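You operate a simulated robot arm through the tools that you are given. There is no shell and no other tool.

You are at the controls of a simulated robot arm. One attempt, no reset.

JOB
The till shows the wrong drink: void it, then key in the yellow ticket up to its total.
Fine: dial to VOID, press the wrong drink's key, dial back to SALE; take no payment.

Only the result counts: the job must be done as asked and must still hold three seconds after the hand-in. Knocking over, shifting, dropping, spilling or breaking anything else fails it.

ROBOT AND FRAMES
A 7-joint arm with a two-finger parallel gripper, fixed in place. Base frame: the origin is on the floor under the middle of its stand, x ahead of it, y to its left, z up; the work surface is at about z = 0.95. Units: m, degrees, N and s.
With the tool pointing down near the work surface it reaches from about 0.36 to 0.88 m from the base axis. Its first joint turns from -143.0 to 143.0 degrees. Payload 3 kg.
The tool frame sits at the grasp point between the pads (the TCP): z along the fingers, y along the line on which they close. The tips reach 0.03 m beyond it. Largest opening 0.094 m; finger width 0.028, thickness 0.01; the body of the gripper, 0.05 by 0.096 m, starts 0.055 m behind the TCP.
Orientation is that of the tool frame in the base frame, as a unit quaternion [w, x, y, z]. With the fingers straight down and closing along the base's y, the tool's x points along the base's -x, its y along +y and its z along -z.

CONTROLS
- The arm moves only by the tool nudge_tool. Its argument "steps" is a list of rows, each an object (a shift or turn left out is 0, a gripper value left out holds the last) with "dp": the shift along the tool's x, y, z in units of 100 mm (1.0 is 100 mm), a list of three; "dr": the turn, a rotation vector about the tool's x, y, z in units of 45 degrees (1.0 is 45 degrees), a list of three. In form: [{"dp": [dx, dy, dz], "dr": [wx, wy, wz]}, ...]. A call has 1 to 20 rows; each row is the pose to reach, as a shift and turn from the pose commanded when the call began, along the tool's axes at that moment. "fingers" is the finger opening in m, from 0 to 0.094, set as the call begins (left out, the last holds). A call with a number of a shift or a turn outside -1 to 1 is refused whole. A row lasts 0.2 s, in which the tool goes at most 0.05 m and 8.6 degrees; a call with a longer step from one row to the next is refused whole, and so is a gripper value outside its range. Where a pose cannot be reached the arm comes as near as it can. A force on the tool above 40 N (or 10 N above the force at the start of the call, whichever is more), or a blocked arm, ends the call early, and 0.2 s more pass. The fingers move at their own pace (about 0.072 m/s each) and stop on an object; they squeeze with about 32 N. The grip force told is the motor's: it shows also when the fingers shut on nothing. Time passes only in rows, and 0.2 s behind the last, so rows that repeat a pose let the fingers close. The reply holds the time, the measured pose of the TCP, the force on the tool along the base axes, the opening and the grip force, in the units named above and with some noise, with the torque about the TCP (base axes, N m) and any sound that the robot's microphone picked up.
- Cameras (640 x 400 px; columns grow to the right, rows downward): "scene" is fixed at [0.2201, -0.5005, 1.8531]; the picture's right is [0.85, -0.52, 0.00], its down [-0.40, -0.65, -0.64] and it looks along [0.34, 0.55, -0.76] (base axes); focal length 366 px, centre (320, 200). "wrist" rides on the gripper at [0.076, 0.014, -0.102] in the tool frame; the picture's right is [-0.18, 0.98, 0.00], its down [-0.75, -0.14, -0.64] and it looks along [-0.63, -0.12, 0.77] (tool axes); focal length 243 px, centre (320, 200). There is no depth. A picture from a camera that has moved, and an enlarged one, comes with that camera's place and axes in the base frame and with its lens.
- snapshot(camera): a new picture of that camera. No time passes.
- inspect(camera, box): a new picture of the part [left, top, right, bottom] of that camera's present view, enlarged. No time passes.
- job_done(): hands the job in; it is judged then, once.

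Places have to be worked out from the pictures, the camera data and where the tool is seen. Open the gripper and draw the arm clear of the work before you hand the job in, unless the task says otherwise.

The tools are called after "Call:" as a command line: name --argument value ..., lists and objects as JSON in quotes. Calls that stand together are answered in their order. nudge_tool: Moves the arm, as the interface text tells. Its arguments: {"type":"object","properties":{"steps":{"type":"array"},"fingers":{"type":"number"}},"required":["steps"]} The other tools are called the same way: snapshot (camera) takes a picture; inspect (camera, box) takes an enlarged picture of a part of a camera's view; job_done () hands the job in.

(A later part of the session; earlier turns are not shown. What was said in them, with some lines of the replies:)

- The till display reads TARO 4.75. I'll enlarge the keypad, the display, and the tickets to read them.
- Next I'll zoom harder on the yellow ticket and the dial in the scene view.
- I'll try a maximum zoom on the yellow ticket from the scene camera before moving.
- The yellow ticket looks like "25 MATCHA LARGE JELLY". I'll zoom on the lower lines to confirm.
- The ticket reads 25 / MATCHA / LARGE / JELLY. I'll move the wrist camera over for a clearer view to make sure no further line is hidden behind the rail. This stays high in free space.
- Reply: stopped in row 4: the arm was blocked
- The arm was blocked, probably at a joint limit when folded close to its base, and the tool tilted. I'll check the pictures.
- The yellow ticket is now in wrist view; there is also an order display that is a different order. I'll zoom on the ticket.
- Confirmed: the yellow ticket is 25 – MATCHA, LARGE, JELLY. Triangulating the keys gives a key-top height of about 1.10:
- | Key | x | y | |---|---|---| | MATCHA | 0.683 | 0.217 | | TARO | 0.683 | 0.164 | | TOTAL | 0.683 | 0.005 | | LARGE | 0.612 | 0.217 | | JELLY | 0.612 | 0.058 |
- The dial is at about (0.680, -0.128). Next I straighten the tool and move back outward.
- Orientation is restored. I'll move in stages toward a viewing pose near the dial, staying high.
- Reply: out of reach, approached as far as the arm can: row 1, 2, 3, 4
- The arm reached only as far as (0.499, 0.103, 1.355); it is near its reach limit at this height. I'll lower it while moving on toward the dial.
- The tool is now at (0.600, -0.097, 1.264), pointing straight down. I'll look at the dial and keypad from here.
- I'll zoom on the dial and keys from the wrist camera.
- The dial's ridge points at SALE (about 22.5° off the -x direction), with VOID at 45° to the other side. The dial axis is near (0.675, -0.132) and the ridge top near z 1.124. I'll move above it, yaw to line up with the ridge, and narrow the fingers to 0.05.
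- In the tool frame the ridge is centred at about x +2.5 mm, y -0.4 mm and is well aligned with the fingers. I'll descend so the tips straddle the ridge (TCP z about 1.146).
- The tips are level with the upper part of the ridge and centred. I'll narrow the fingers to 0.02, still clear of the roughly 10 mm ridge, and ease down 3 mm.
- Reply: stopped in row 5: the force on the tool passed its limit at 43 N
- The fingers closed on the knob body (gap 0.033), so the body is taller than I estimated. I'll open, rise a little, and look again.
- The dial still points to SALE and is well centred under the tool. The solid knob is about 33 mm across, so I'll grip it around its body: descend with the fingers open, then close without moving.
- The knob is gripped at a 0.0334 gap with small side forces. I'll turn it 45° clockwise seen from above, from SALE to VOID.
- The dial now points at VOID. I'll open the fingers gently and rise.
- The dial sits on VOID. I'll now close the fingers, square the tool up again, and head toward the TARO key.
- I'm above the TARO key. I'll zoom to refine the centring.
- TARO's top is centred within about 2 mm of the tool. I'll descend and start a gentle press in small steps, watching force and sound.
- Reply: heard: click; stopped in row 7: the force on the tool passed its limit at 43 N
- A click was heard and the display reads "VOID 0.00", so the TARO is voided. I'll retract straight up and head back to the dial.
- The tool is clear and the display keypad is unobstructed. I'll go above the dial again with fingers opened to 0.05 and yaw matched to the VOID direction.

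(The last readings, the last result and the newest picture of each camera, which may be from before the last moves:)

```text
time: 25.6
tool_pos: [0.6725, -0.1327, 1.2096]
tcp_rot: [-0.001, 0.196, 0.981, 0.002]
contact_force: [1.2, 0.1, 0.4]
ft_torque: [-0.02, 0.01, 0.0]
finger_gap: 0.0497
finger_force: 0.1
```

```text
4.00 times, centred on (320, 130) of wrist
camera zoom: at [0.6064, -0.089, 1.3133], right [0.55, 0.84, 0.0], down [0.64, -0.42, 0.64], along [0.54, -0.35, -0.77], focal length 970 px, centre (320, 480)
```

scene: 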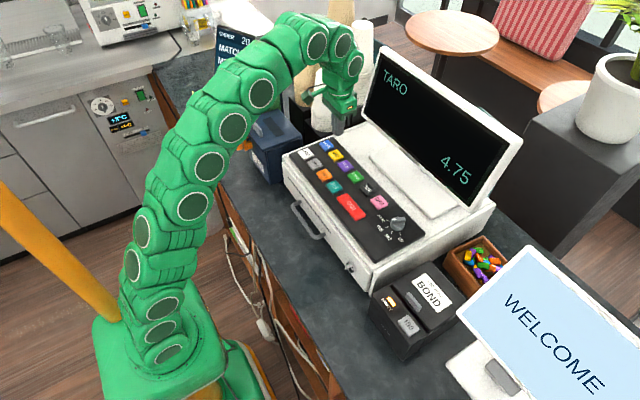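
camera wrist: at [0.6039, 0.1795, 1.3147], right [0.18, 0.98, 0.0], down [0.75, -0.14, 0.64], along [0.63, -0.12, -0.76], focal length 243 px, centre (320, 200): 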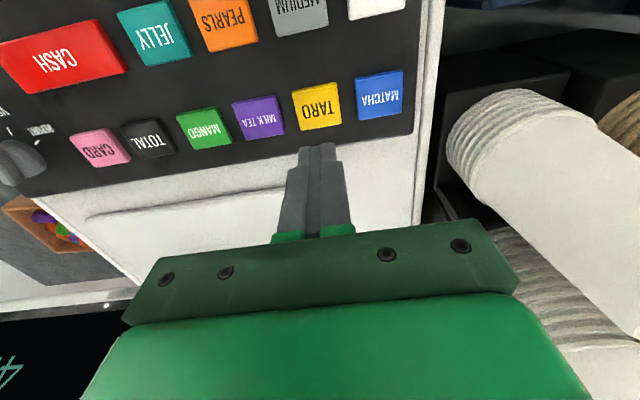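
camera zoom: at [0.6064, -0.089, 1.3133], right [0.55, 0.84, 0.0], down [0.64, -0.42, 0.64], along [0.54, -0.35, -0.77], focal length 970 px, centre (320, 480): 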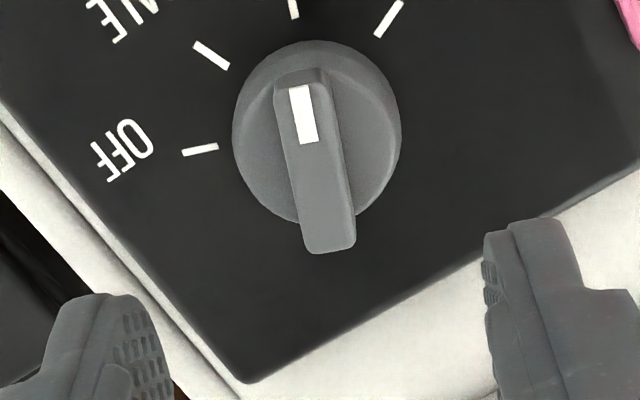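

Still centred within 1–2 mm, with the dial on VOID. I'll descend around the knob and then grip.

Call:
nudge_tool --steps '[{"dp": [0.01, 0, 0.25]}, {"dp": [0.01, 0, 0.5]}, {"dp": [0.01, 0, 0.6]}, {"dp": [0.01, 0, 0.675]}, {"dp": [0.01, 0, 0.675]}]'

Call:
nudge_tool --steps '[{"dp": [0, 0, 0]}, {"dp": [0, 0, 0]}, {"dp": [0, 0, 0]}]' --fingers 0.028

Call:
inspect --camera "wrist" --box '[240, 100, 400, 200]'

```text
time: 26.9
tool_pos: [0.6719, -0.1314, 1.1428]
tcp_rot: [0.0, 0.195, 0.981, 0.002]
contact_force: [-0.1, 0.6, 0.8]
ft_torque: [0.02, 0.0, 0.0]
finger_gap: 0.0498
finger_force: 0.1
```

```text
time: 27.6
tool_pos: [0.6719, -0.1322, 1.1426]
tcp_rot: [0.0, 0.195, 0.981, 0.001]
contact_force: [-5.6, -12.9, -2.8]
ft_torque: [-0.5, 0.14, -0.02]
finger_gap: 0.0334
finger_force: 45.1
```

```text
4.00 times, centred on (320, 150) of wrist
camera zoom: at [0.6054, -0.0888, 1.2453], right [0.55, 0.84, 0.0], down [0.64, -0.42, 0.64], along [0.54, -0.35, -0.77], focal length 970 px, centre (320, 400)
```

zoom: 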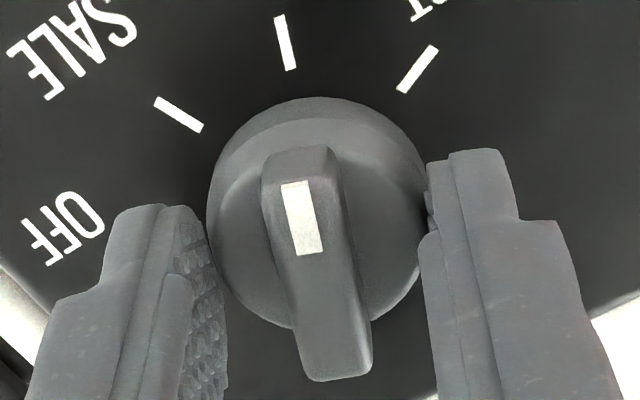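

The knob is gripped with a modest side force. I'll turn it 45° counter-clockwise, from VOID back to SALE.

Call:
nudge_tool --steps '[{"dr": [0, 0, -0.125]}, {"dr": [0, 0, -0.25]}, {"dr": [0, 0, -0.375]}, {"dr": [0, 0, -0.5]}, {"dr": [0, 0, -0.625]}, {"dr": [0, 0, -0.75]}, {"dr": [0, 0, -0.875]}, {"dr": [0, 0, -1.0]}, {"dr": [0, 0, -1.0]}]'

Call:
inspect --camera "wrist" --box '[240, 100, 400, 200]'

Call:
inspect --camera "scene" --box '[290, 40, 530, 190]'

```text
time: 29.6
tool_pos: [0.6735, -0.133, 1.1417]
tcp_rot: [-0.001, -0.195, 0.981, 0.001]
contact_force: [-15.5, -14.8, -9.6]
ft_torque: [-0.4, 0.43, 0.0]
finger_gap: 0.0333
finger_force: 45.3
```

```text
4.00 times, centred on (320, 150) of wrist
camera zoom: at [0.5945, -0.1473, 1.2453], right [-0.21, 0.98, 0.0], down [0.75, 0.16, 0.64], along [0.63, 0.13, -0.77], focal length 970 px, centre (320, 400)
```

zoom: 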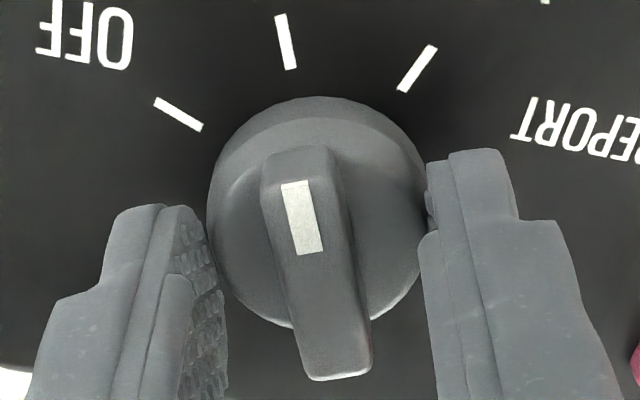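

```text
2.67 times, centred on (410, 115) of scene
camera zoom: at [0.2201, -0.5005, 1.8531], right [0.85, -0.52, 0.0], down [-0.4, -0.65, -0.64], along [0.34, 0.55, -0.76], focal length 977 px, centre (80, 427)
```

zoom: 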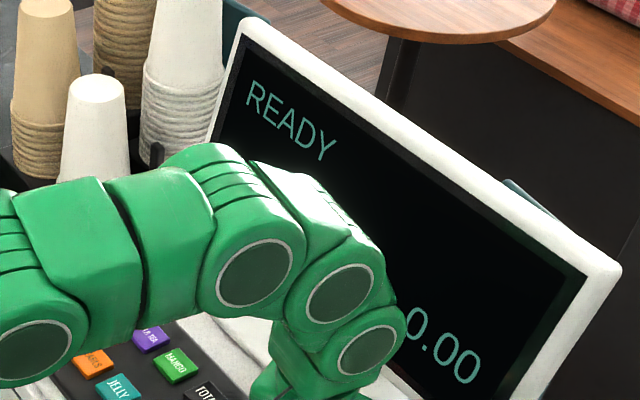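

The dial is back on SALE and the display reads "READY 0.00". I'll release the knob, rise and confirm.

Call:
nudge_tool --steps '[{"dp": [0, 0, 0]}, {"dp": [0, 0, 0]}, {"dp": [0, 0, -0.15]}, {"dp": [0, 0, -0.4]}, {"dp": [0, 0, -0.7]}, {"dp": [0, 0, -0.7]}]' --fingers 0.05

Call:
inspect --camera "scene" --box '[365, 195, 425, 245]'

Call:
inspect --camera "scene" --box '[290, 40, 530, 190]'

```text
time: 31.1
tool_pos: [0.6725, -0.1322, 1.2129]
tcp_rot: [-0.001, -0.195, 0.981, 0.001]
contact_force: [0.2, 0.2, -0.8]
ft_torque: [0.01, -0.04, 0.01]
finger_gap: 0.0502
finger_force: 0.0
```

```text
8.00 times, centred on (395, 220) of scene
camera zoom: at [0.2201, -0.5005, 1.8531], right [0.85, -0.52, 0.0], down [-0.4, -0.65, -0.64], along [0.34, 0.55, -0.76], focal length 2932 px, centre (-280, 40)
```

zoom: 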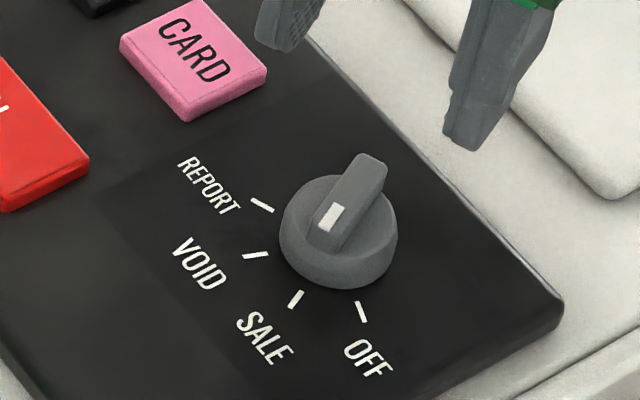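

```text
2.67 times, centred on (410, 115) of scene
camera zoom: at [0.2201, -0.5005, 1.8531], right [0.85, -0.52, 0.0], down [-0.4, -0.65, -0.64], along [0.34, 0.55, -0.76], focal length 977 px, centre (80, 427)
```

zoom: 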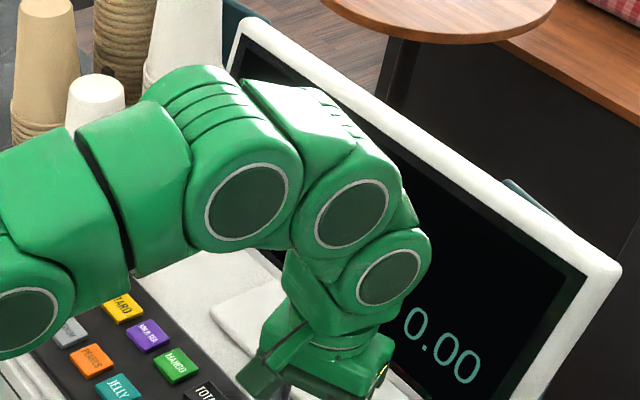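

The dial is on SALE and released. Next, close the fingers and travel to the MATCHA key at about (0.680, 0.216).

Call:
nudge_tool --steps '[{"dp": [-0.087, 0.17, 0], "dr": [0, 0, 0.1]}, {"dp": [-0.173, 0.34, 0], "dr": [0, 0, 0.2]}, {"dp": [-0.26, 0.509, 0], "dr": [0, 0, 0.3]}, {"dp": [-0.346, 0.679, 0], "dr": [0, 0, 0.4]}, {"dp": [-0.433, 0.849, 0], "dr": [0, 0, 0.5]}, {"dp": [-0.433, 0.849, 0], "dr": [0, 0, 0.5]}]' --fingers 0

Call:
nudge_tool --steps '[{"dp": [0, 0.25, 0]}, {"dp": [0, 0.5, 0]}, {"dp": [0, 0.75, 0]}, {"dp": [0, 1.0, 0]}]'

Call:
nudge_tool --steps '[{"dp": [0, 0.25, 0]}, {"dp": [0, 0.5, 0]}, {"dp": [0, 0.75, 0]}, {"dp": [0, 1.0, 0]}]'

Call:
nudge_tool --steps '[{"dp": [0, 0.25, 0]}, {"dp": [0, 0.5, 0]}, {"dp": [0, 0.53, 0]}]'

Call:
inspect --camera "wrist" --box '[240, 50, 400, 150]'

```text
time: 32.5
tool_pos: [0.6794, -0.0355, 1.2134]
tcp_rot: [0.0, 0.001, 1.0, 0.002]
contact_force: [-0.1, 0.1, 0.4]
ft_torque: [-0.01, 0.04, -0.04]
finger_gap: 0.0
finger_force: 31.7
```

```text
time: 33.5
tool_pos: [0.6797, 0.0626, 1.2147]
tcp_rot: [0.0, -0.001, 1.0, 0.002]
contact_force: [-0.7, 0.7, -0.9]
ft_torque: [0.0, -0.01, 0.0]
finger_gap: 0.0
finger_force: 31.6
```

```text
time: 34.5
tool_pos: [0.6805, 0.1643, 1.2143]
tcp_rot: [0.0, 0.0, 1.0, 0.001]
contact_force: [1.0, 0.6, -0.4]
ft_torque: [0.0, -0.03, -0.01]
finger_gap: 0.0001
finger_force: 32.0
```

```text
time: 35.2
tool_pos: [0.6801, 0.2164, 1.2137]
tcp_rot: [-0.002, 0.0, 1.0, 0.001]
contact_force: [0.2, -0.1, 1.3]
ft_torque: [0.01, 0.01, 0.0]
finger_gap: 0.0
finger_force: 32.2
```

```text
4.00 times, centred on (320, 100) of wrist
camera zoom: at [0.6021, 0.2315, 1.3161], right [0.18, 0.98, 0.0], down [0.75, -0.14, 0.64], along [0.63, -0.12, -0.77], focal length 970 px, centre (320, 600)
```

zoom: 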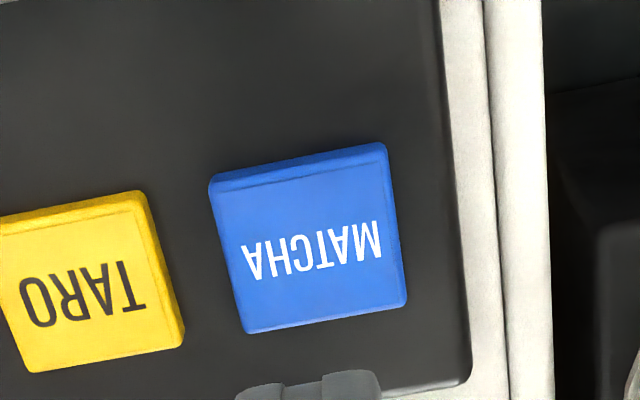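

MATCHA is centred under the tool within about 2 mm. Pressing it the same way.

Call:
nudge_tool --steps '[{"dp": [-0.01, -0.015, 0.35]}, {"dp": [-0.01, -0.015, 0.65]}, {"dp": [-0.01, -0.015, 0.77]}, {"dp": [-0.01, -0.015, 0.79]}, {"dp": [-0.01, -0.015, 0.81]}, {"dp": [-0.01, -0.015, 0.82]}, {"dp": [-0.01, -0.015, 0.83]}, {"dp": [-0.01, -0.015, 0.835]}, {"dp": [-0.01, -0.015, 0.84]}]'

Call:
inspect --camera "scene" --box '[290, 40, 530, 190]'

```text
time: 37.2
tool_pos: [0.6822, 0.2144, 1.1313]
tcp_rot: [0.002, 0.0, 1.0, 0.001]
contact_force: [-4.5, -2.8, 33.2]
ft_torque: [-0.16, 0.41, -0.06]
finger_gap: 0.0
finger_force: 31.2
heard: click
```

```text
2.67 times, centred on (410, 115) of scene
camera zoom: at [0.2201, -0.5005, 1.8531], right [0.85, -0.52, 0.0], down [-0.4, -0.65, -0.64], along [0.34, 0.55, -0.76], focal length 977 px, centre (80, 427)
```

zoom: 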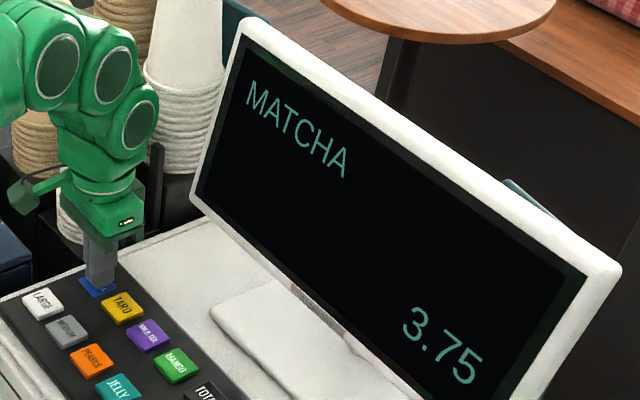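

The display reads "MATCHA 3.75". I'll rise straight up and move 0.07 m toward me to the LARGE key.

Call:
nudge_tool --steps '[{"dp": [0, 0, -0.1]}, {"dp": [0, 0, -0.4]}, {"dp": [0, 0, -0.8]}, {"dp": [0, 0, -0.8]}]'

Call:
nudge_tool --steps '[{"dp": [0.25, 0, 0]}, {"dp": [0.5, 0, 0]}, {"dp": [0.7, 0, 0]}, {"dp": [0.7, 0, 0]}]'

Call:
inspect --camera "wrist" --box '[240, 50, 400, 150]'

Call:
inspect --camera "scene" --box '[290, 40, 530, 190]'

```text
time: 38.2
tool_pos: [0.6807, 0.215, 1.2083]
tcp_rot: [0.0, -0.001, 1.0, 0.001]
contact_force: [-0.2, -0.4, -0.3]
ft_torque: [-0.04, 0.05, 0.0]
finger_gap: 0.0002
finger_force: 32.4
```

```text
time: 39.2
tool_pos: [0.611, 0.2133, 1.2106]
tcp_rot: [-0.001, 0.0, 1.0, 0.002]
contact_force: [-0.6, 0.5, 0.5]
ft_torque: [-0.01, 0.0, 0.0]
finger_gap: 0.0
finger_force: 31.6
```

```text
4.00 times, centred on (320, 100) of wrist
camera zoom: at [0.5329, 0.2295, 1.312], right [0.18, 0.98, 0.0], down [0.75, -0.14, 0.64], along [0.63, -0.12, -0.77], focal length 970 px, centre (320, 600)
```

zoom: 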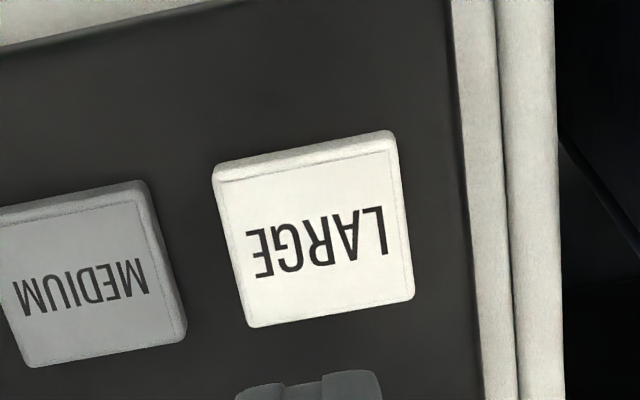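

```text
2.67 times, centred on (410, 115) of scene
camera zoom: at [0.2201, -0.5005, 1.8531], right [0.85, -0.52, 0.0], down [-0.4, -0.65, -0.64], along [0.34, 0.55, -0.76], focal length 977 px, centre (80, 427)
```

zoom: 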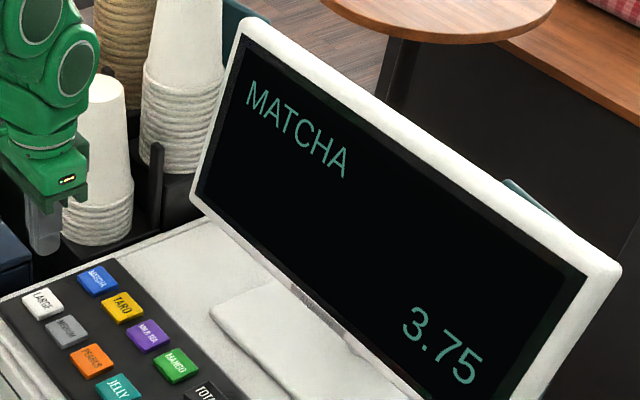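

LARGE is centred within 2 mm and the till still shows MATCHA 3.75. Pressing LARGE.

Call:
nudge_tool --steps '[{"dp": [0.015, -0.004, 0.35]}, {"dp": [0.015, -0.004, 0.65]}, {"dp": [0.015, -0.004, 0.74]}, {"dp": [0.015, -0.004, 0.76]}, {"dp": [0.015, -0.004, 0.78]}, {"dp": [0.015, -0.004, 0.79]}, {"dp": [0.015, -0.004, 0.8]}, {"dp": [0.015, -0.004, 0.805]}]'

Call:
inspect --camera "scene" --box '[290, 40, 530, 190]'

```text
time: 41.1
tool_pos: [0.6101, 0.2137, 1.132]
tcp_rot: [0.002, 0.0, 1.0, 0.001]
contact_force: [-5.0, -2.2, 10.8]
ft_torque: [-0.07, 0.15, 0.01]
finger_gap: 0.0
finger_force: 32.0
heard: click
stopped in row 8: the force on the tool passed its limit at 42 N (the readings are from after the stop); the commanded pose is now the measured one
```

```text
2.67 times, centred on (410, 115) of scene
camera zoom: at [0.2201, -0.5005, 1.8531], right [0.85, -0.52, 0.0], down [-0.4, -0.65, -0.64], along [0.34, 0.55, -0.76], focal length 977 px, centre (80, 427)
```

zoom: 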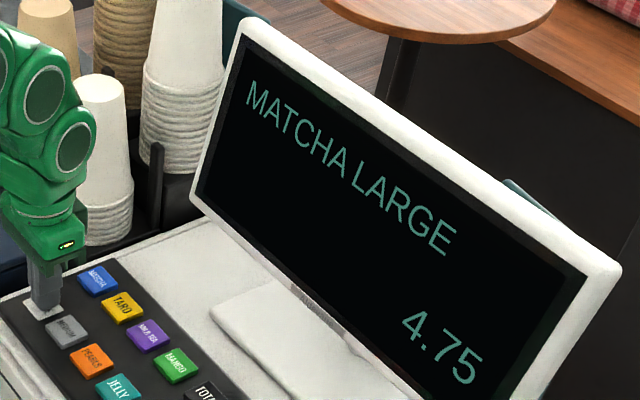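

The display reads "MATCHA LARGE 4.75". Rising and moving along to JELLY, about 0.159 m to the right.

Call:
nudge_tool --steps '[{"dp": [0, 0, -0.1]}, {"dp": [0, 0, -0.4]}, {"dp": [0, 0, -0.8]}, {"dp": [0, 0, -0.8]}]'

Call:
nudge_tool --steps '[{"dp": [0, -0.25, 0]}, {"dp": [0, -0.5, 0]}, {"dp": [0, -0.75, 0]}, {"dp": [0, -1.0, 0]}]'

Call:
nudge_tool --steps '[{"dp": [0, -0.25, 0]}, {"dp": [0, -0.5, 0]}, {"dp": [0, -0.59, 0]}, {"dp": [0, -0.59, 0]}]'

Call:
inspect --camera "wrist" --box '[240, 50, 400, 150]'

Call:
inspect --camera "scene" --box '[290, 40, 530, 190]'

```text
time: 42.1
tool_pos: [0.6099, 0.2129, 1.2115]
tcp_rot: [0.001, 0.001, 1.0, 0.001]
contact_force: [0.0, 0.2, -0.2]
ft_torque: [-0.02, -0.02, 0.01]
finger_gap: 0.0002
finger_force: 32.6
```

```text
time: 43.1
tool_pos: [0.6094, 0.1135, 1.2109]
tcp_rot: [0.002, 0.001, 1.0, 0.002]
contact_force: [0.1, -0.4, 0.1]
ft_torque: [0.0, -0.01, 0.02]
finger_gap: 0.0
finger_force: 31.7
```

```text
time: 44.1
tool_pos: [0.6093, 0.054, 1.2111]
tcp_rot: [0.002, -0.001, 1.0, 0.002]
contact_force: [0.5, 0.1, -0.3]
ft_torque: [-0.02, -0.01, 0.01]
finger_gap: 0.0
finger_force: 31.9
```

```text
4.00 times, centred on (320, 100) of wrist
camera zoom: at [0.531, 0.0696, 1.3126], right [0.18, 0.98, 0.0], down [0.75, -0.14, 0.64], along [0.63, -0.12, -0.77], focal length 970 px, centre (320, 600)
```

zoom: 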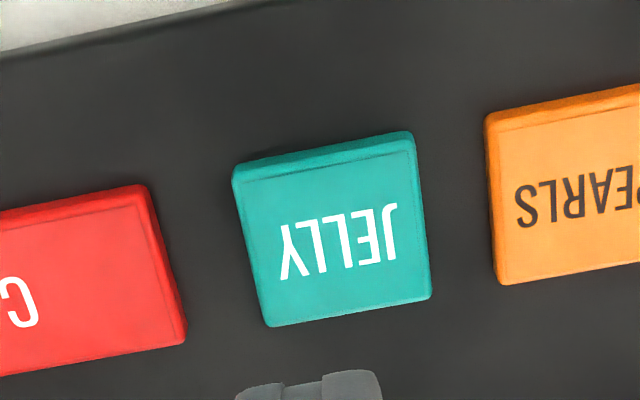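

```text
2.67 times, centred on (410, 115) of scene
camera zoom: at [0.2201, -0.5005, 1.8531], right [0.85, -0.52, 0.0], down [-0.4, -0.65, -0.64], along [0.34, 0.55, -0.76], focal length 977 px, centre (80, 427)
```

zoom: 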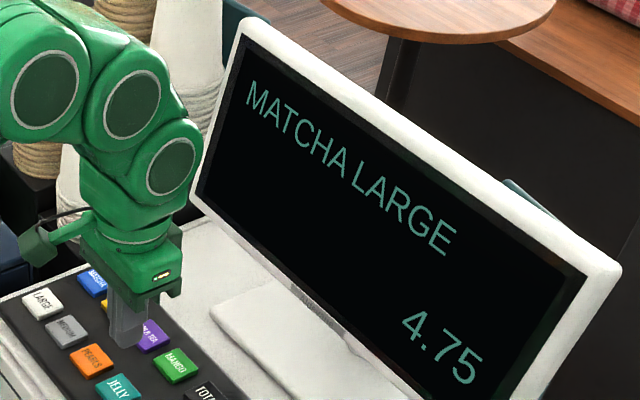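

JELLY's centre is about 4 mm to the left (+y) of the tool, so I'll correct for that and press.

Call:
nudge_tool --steps '[{"dp": [0.01, 0.039, 0.35]}, {"dp": [0.01, 0.039, 0.65]}, {"dp": [0.01, 0.039, 0.75]}, {"dp": [0.01, 0.039, 0.77]}, {"dp": [0.01, 0.039, 0.79]}, {"dp": [0.01, 0.039, 0.8]}, {"dp": [0.01, 0.039, 0.81]}, {"dp": [0.01, 0.039, 0.82]}]'

Call:
inspect --camera "scene" --box '[290, 40, 530, 190]'

```text
time: 45.8
tool_pos: [0.6088, 0.0595, 1.1331]
tcp_rot: [0.005, 0.0, 1.0, 0.001]
contact_force: [-3.0, -2.3, 10.6]
ft_torque: [-0.04, 0.17, 0.01]
finger_gap: 0.0001
finger_force: 32.0
heard: click
stopped in row 8: the force on the tool passed its limit at 43 N (the readings are from after the stop); the commanded pose is now the measured one
```

```text
2.67 times, centred on (410, 115) of scene
camera zoom: at [0.2201, -0.5005, 1.8531], right [0.85, -0.52, 0.0], down [-0.4, -0.65, -0.64], along [0.34, 0.55, -0.76], focal length 977 px, centre (80, 427)
```

zoom: 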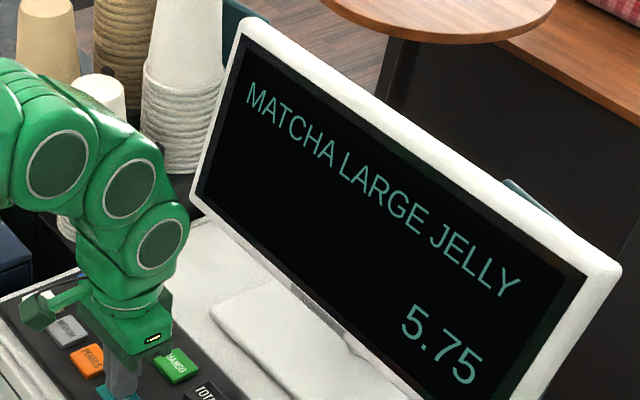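

The display reads "MATCHA LARGE JELLY 5.75". Rising and moving to the TOTAL key.

Call:
nudge_tool --steps '[{"dp": [0, 0, -0.1]}, {"dp": [0, 0, -0.4]}, {"dp": [0, 0, -0.8]}, {"dp": [0, 0, -0.8]}]'

Call:
nudge_tool --steps '[{"dp": [-0.25, -0.18, 0], "dr": [0, 0.008, 0]}, {"dp": [-0.5, -0.36, 0], "dr": [0, 0.008, 0]}, {"dp": [-0.71, -0.53, 0], "dr": [0, 0.008, 0]}, {"dp": [-0.71, -0.53, 0], "dr": [0, 0.008, 0]}]'

Call:
inspect --camera "wrist" --box '[240, 50, 400, 150]'

Call:
inspect --camera "scene" --box '[290, 40, 530, 190]'

```text
time: 46.8
tool_pos: [0.6088, 0.0586, 1.2118]
tcp_rot: [0.003, 0.0, 1.0, 0.002]
contact_force: [0.4, 0.0, 0.0]
ft_torque: [0.0, 0.0, 0.01]
finger_gap: 0.0002
finger_force: 32.0
```

```text
time: 47.8
tool_pos: [0.6794, 0.0056, 1.2126]
tcp_rot: [0.001, 0.0, 1.0, 0.002]
contact_force: [0.1, 0.1, -0.9]
ft_torque: [-0.01, -0.03, -0.01]
finger_gap: 0.0
finger_force: 32.1
```

```text
4.00 times, centred on (320, 100) of wrist
camera zoom: at [0.6009, 0.0202, 1.3148], right [0.18, 0.98, 0.0], down [0.75, -0.14, 0.64], along [0.63, -0.12, -0.77], focal length 970 px, centre (320, 600)
```

zoom: 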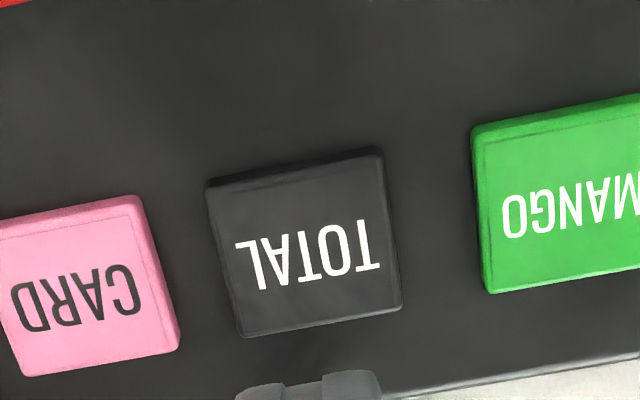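

```text
2.67 times, centred on (410, 115) of scene
camera zoom: at [0.2201, -0.5005, 1.8531], right [0.85, -0.52, 0.0], down [-0.4, -0.65, -0.64], along [0.34, 0.55, -0.76], focal length 977 px, centre (80, 427)
```

zoom: 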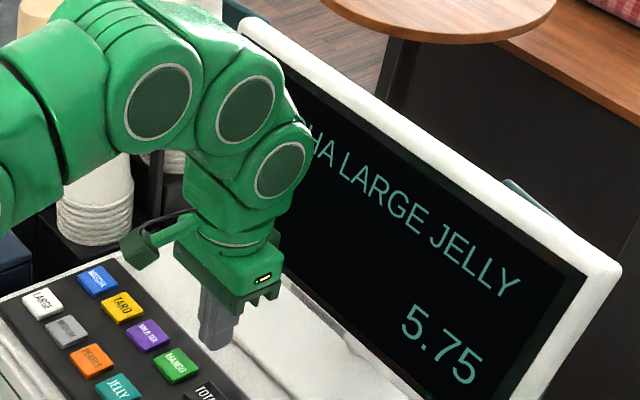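

TOTAL's centre is about 2.5 mm to the right of the tool. I'll correct and press it.

Call:
nudge_tool --steps '[{"dp": [-0.005, -0.025, 0.35]}, {"dp": [-0.005, -0.025, 0.65]}, {"dp": [-0.005, -0.025, 0.75]}, {"dp": [-0.005, -0.025, 0.77]}, {"dp": [-0.005, -0.025, 0.79]}, {"dp": [-0.005, -0.025, 0.8]}, {"dp": [-0.005, -0.025, 0.81]}, {"dp": [-0.005, -0.025, 0.82]}]'

Call:
inspect --camera "scene" --box '[290, 40, 530, 190]'

```text
time: 49.6
tool_pos: [0.6798, 0.0037, 1.1312]
tcp_rot: [0.002, 0.0, 1.0, 0.002]
contact_force: [-4.8, 5.2, 32.9]
ft_torque: [0.04, 0.5, 0.07]
finger_gap: 0.0
finger_force: 32.3
heard: click
```

```text
2.67 times, centred on (410, 115) of scene
camera zoom: at [0.2201, -0.5005, 1.8531], right [0.85, -0.52, 0.0], down [-0.4, -0.65, -0.64], along [0.34, 0.55, -0.76], focal length 977 px, centre (80, 427)
```

zoom: 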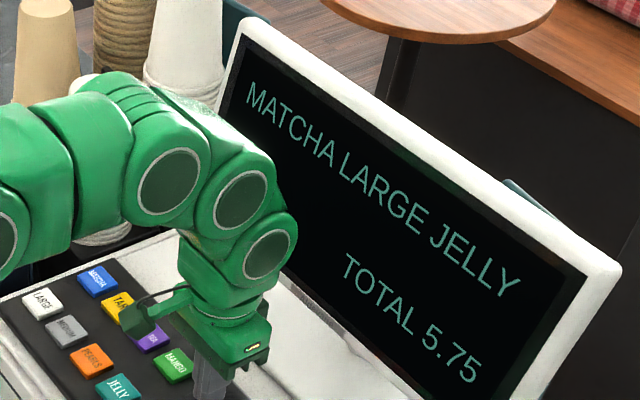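

The display reads "MATCHA LARGE JELLY – TOTAL 5.75". I'll retract straight up, then draw back clear of the till and open the gripper.

Call:
nudge_tool --steps '[{"dp": [0, 0, -0.1]}, {"dp": [0, 0, -0.4]}, {"dp": [0, 0, -0.8]}, {"dp": [0, 0, -1.0]}]'

Call:
nudge_tool --steps '[{"dp": [0.25, 0, -0.05]}, {"dp": [0.5, 0, -0.1]}, {"dp": [0.75, 0, -0.2]}, {"dp": [1.0, 0, -0.3]}, {"dp": [1.0, 0, -0.3]}]'

Call:
nudge_tool --steps '[{"dp": [0.25, 0, 0]}, {"dp": [0.5, 0, 0]}, {"dp": [0.75, 0, 0]}, {"dp": [1.0, 0, 0]}, {"dp": [1.0, 0, 0]}]' --fingers 0.09

Call:
snapshot --camera "scene"

Call:
inspect --camera "scene" --box '[280, 120, 440, 270]'

```text
time: 50.6
tool_pos: [0.6804, 0.0018, 1.2299]
tcp_rot: [0.001, 0.0, 1.0, 0.001]
contact_force: [0.0, -0.2, 0.0]
ft_torque: [0.04, -0.03, -0.01]
finger_gap: 0.0
finger_force: 31.6
```

```text
time: 51.8
tool_pos: [0.5797, 0.0041, 1.2581]
tcp_rot: [0.001, 0.001, 1.0, 0.001]
contact_force: [1.2, -0.7, -0.5]
ft_torque: [-0.01, 0.0, 0.02]
finger_gap: 0.0005
finger_force: 31.7
```

```text
time: 53.0
tool_pos: [0.4807, 0.0039, 1.2574]
tcp_rot: [0.001, 0.0, 1.0, 0.002]
contact_force: [0.4, 0.3, -0.8]
ft_torque: [-0.02, -0.04, 0.01]
finger_gap: 0.0901
finger_force: 0.1
```

```text
taken
```

scene: 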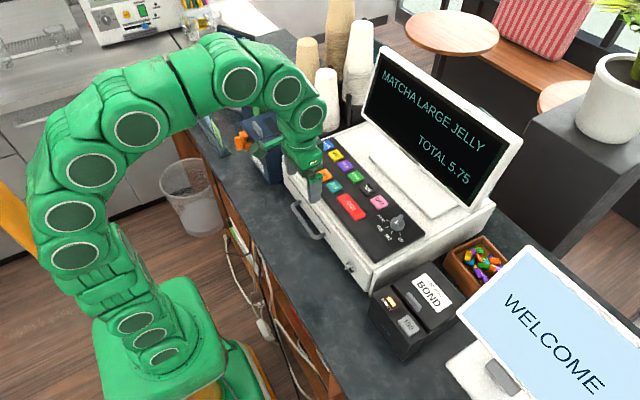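

```text
2.67 times, centred on (360, 195) of scene
camera zoom: at [0.2201, -0.5005, 1.8531], right [0.85, -0.52, 0.0], down [-0.4, -0.65, -0.64], along [0.34, 0.55, -0.76], focal length 977 px, centre (213, 213)
```

zoom: 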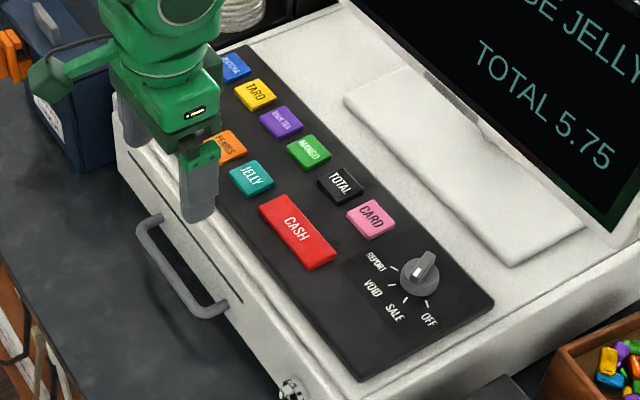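

The till shows "MATCHA LARGE JELLY TOTAL 5.75", the dial is on SALE, the drawer is shut and no payment was taken. The gripper is open and clear of the work, so I'm handing in the job.

Call:
job_done

```text
The job is handed in.
```

I voided the TARO, keyed in the yellow ticket (25: MATCHA, LARGE, JELLY) and pressed TOTAL. The display now reads "MATCHA LARGE JELLY TOTAL 5.75".

The dial is back on SALE, the drawer is shut, and I didn't press CASH or CARD. In the last picture nothing else had moved. The gripper is open and drawn back from the till.

The job is handed in, but the reply gave no verdict.
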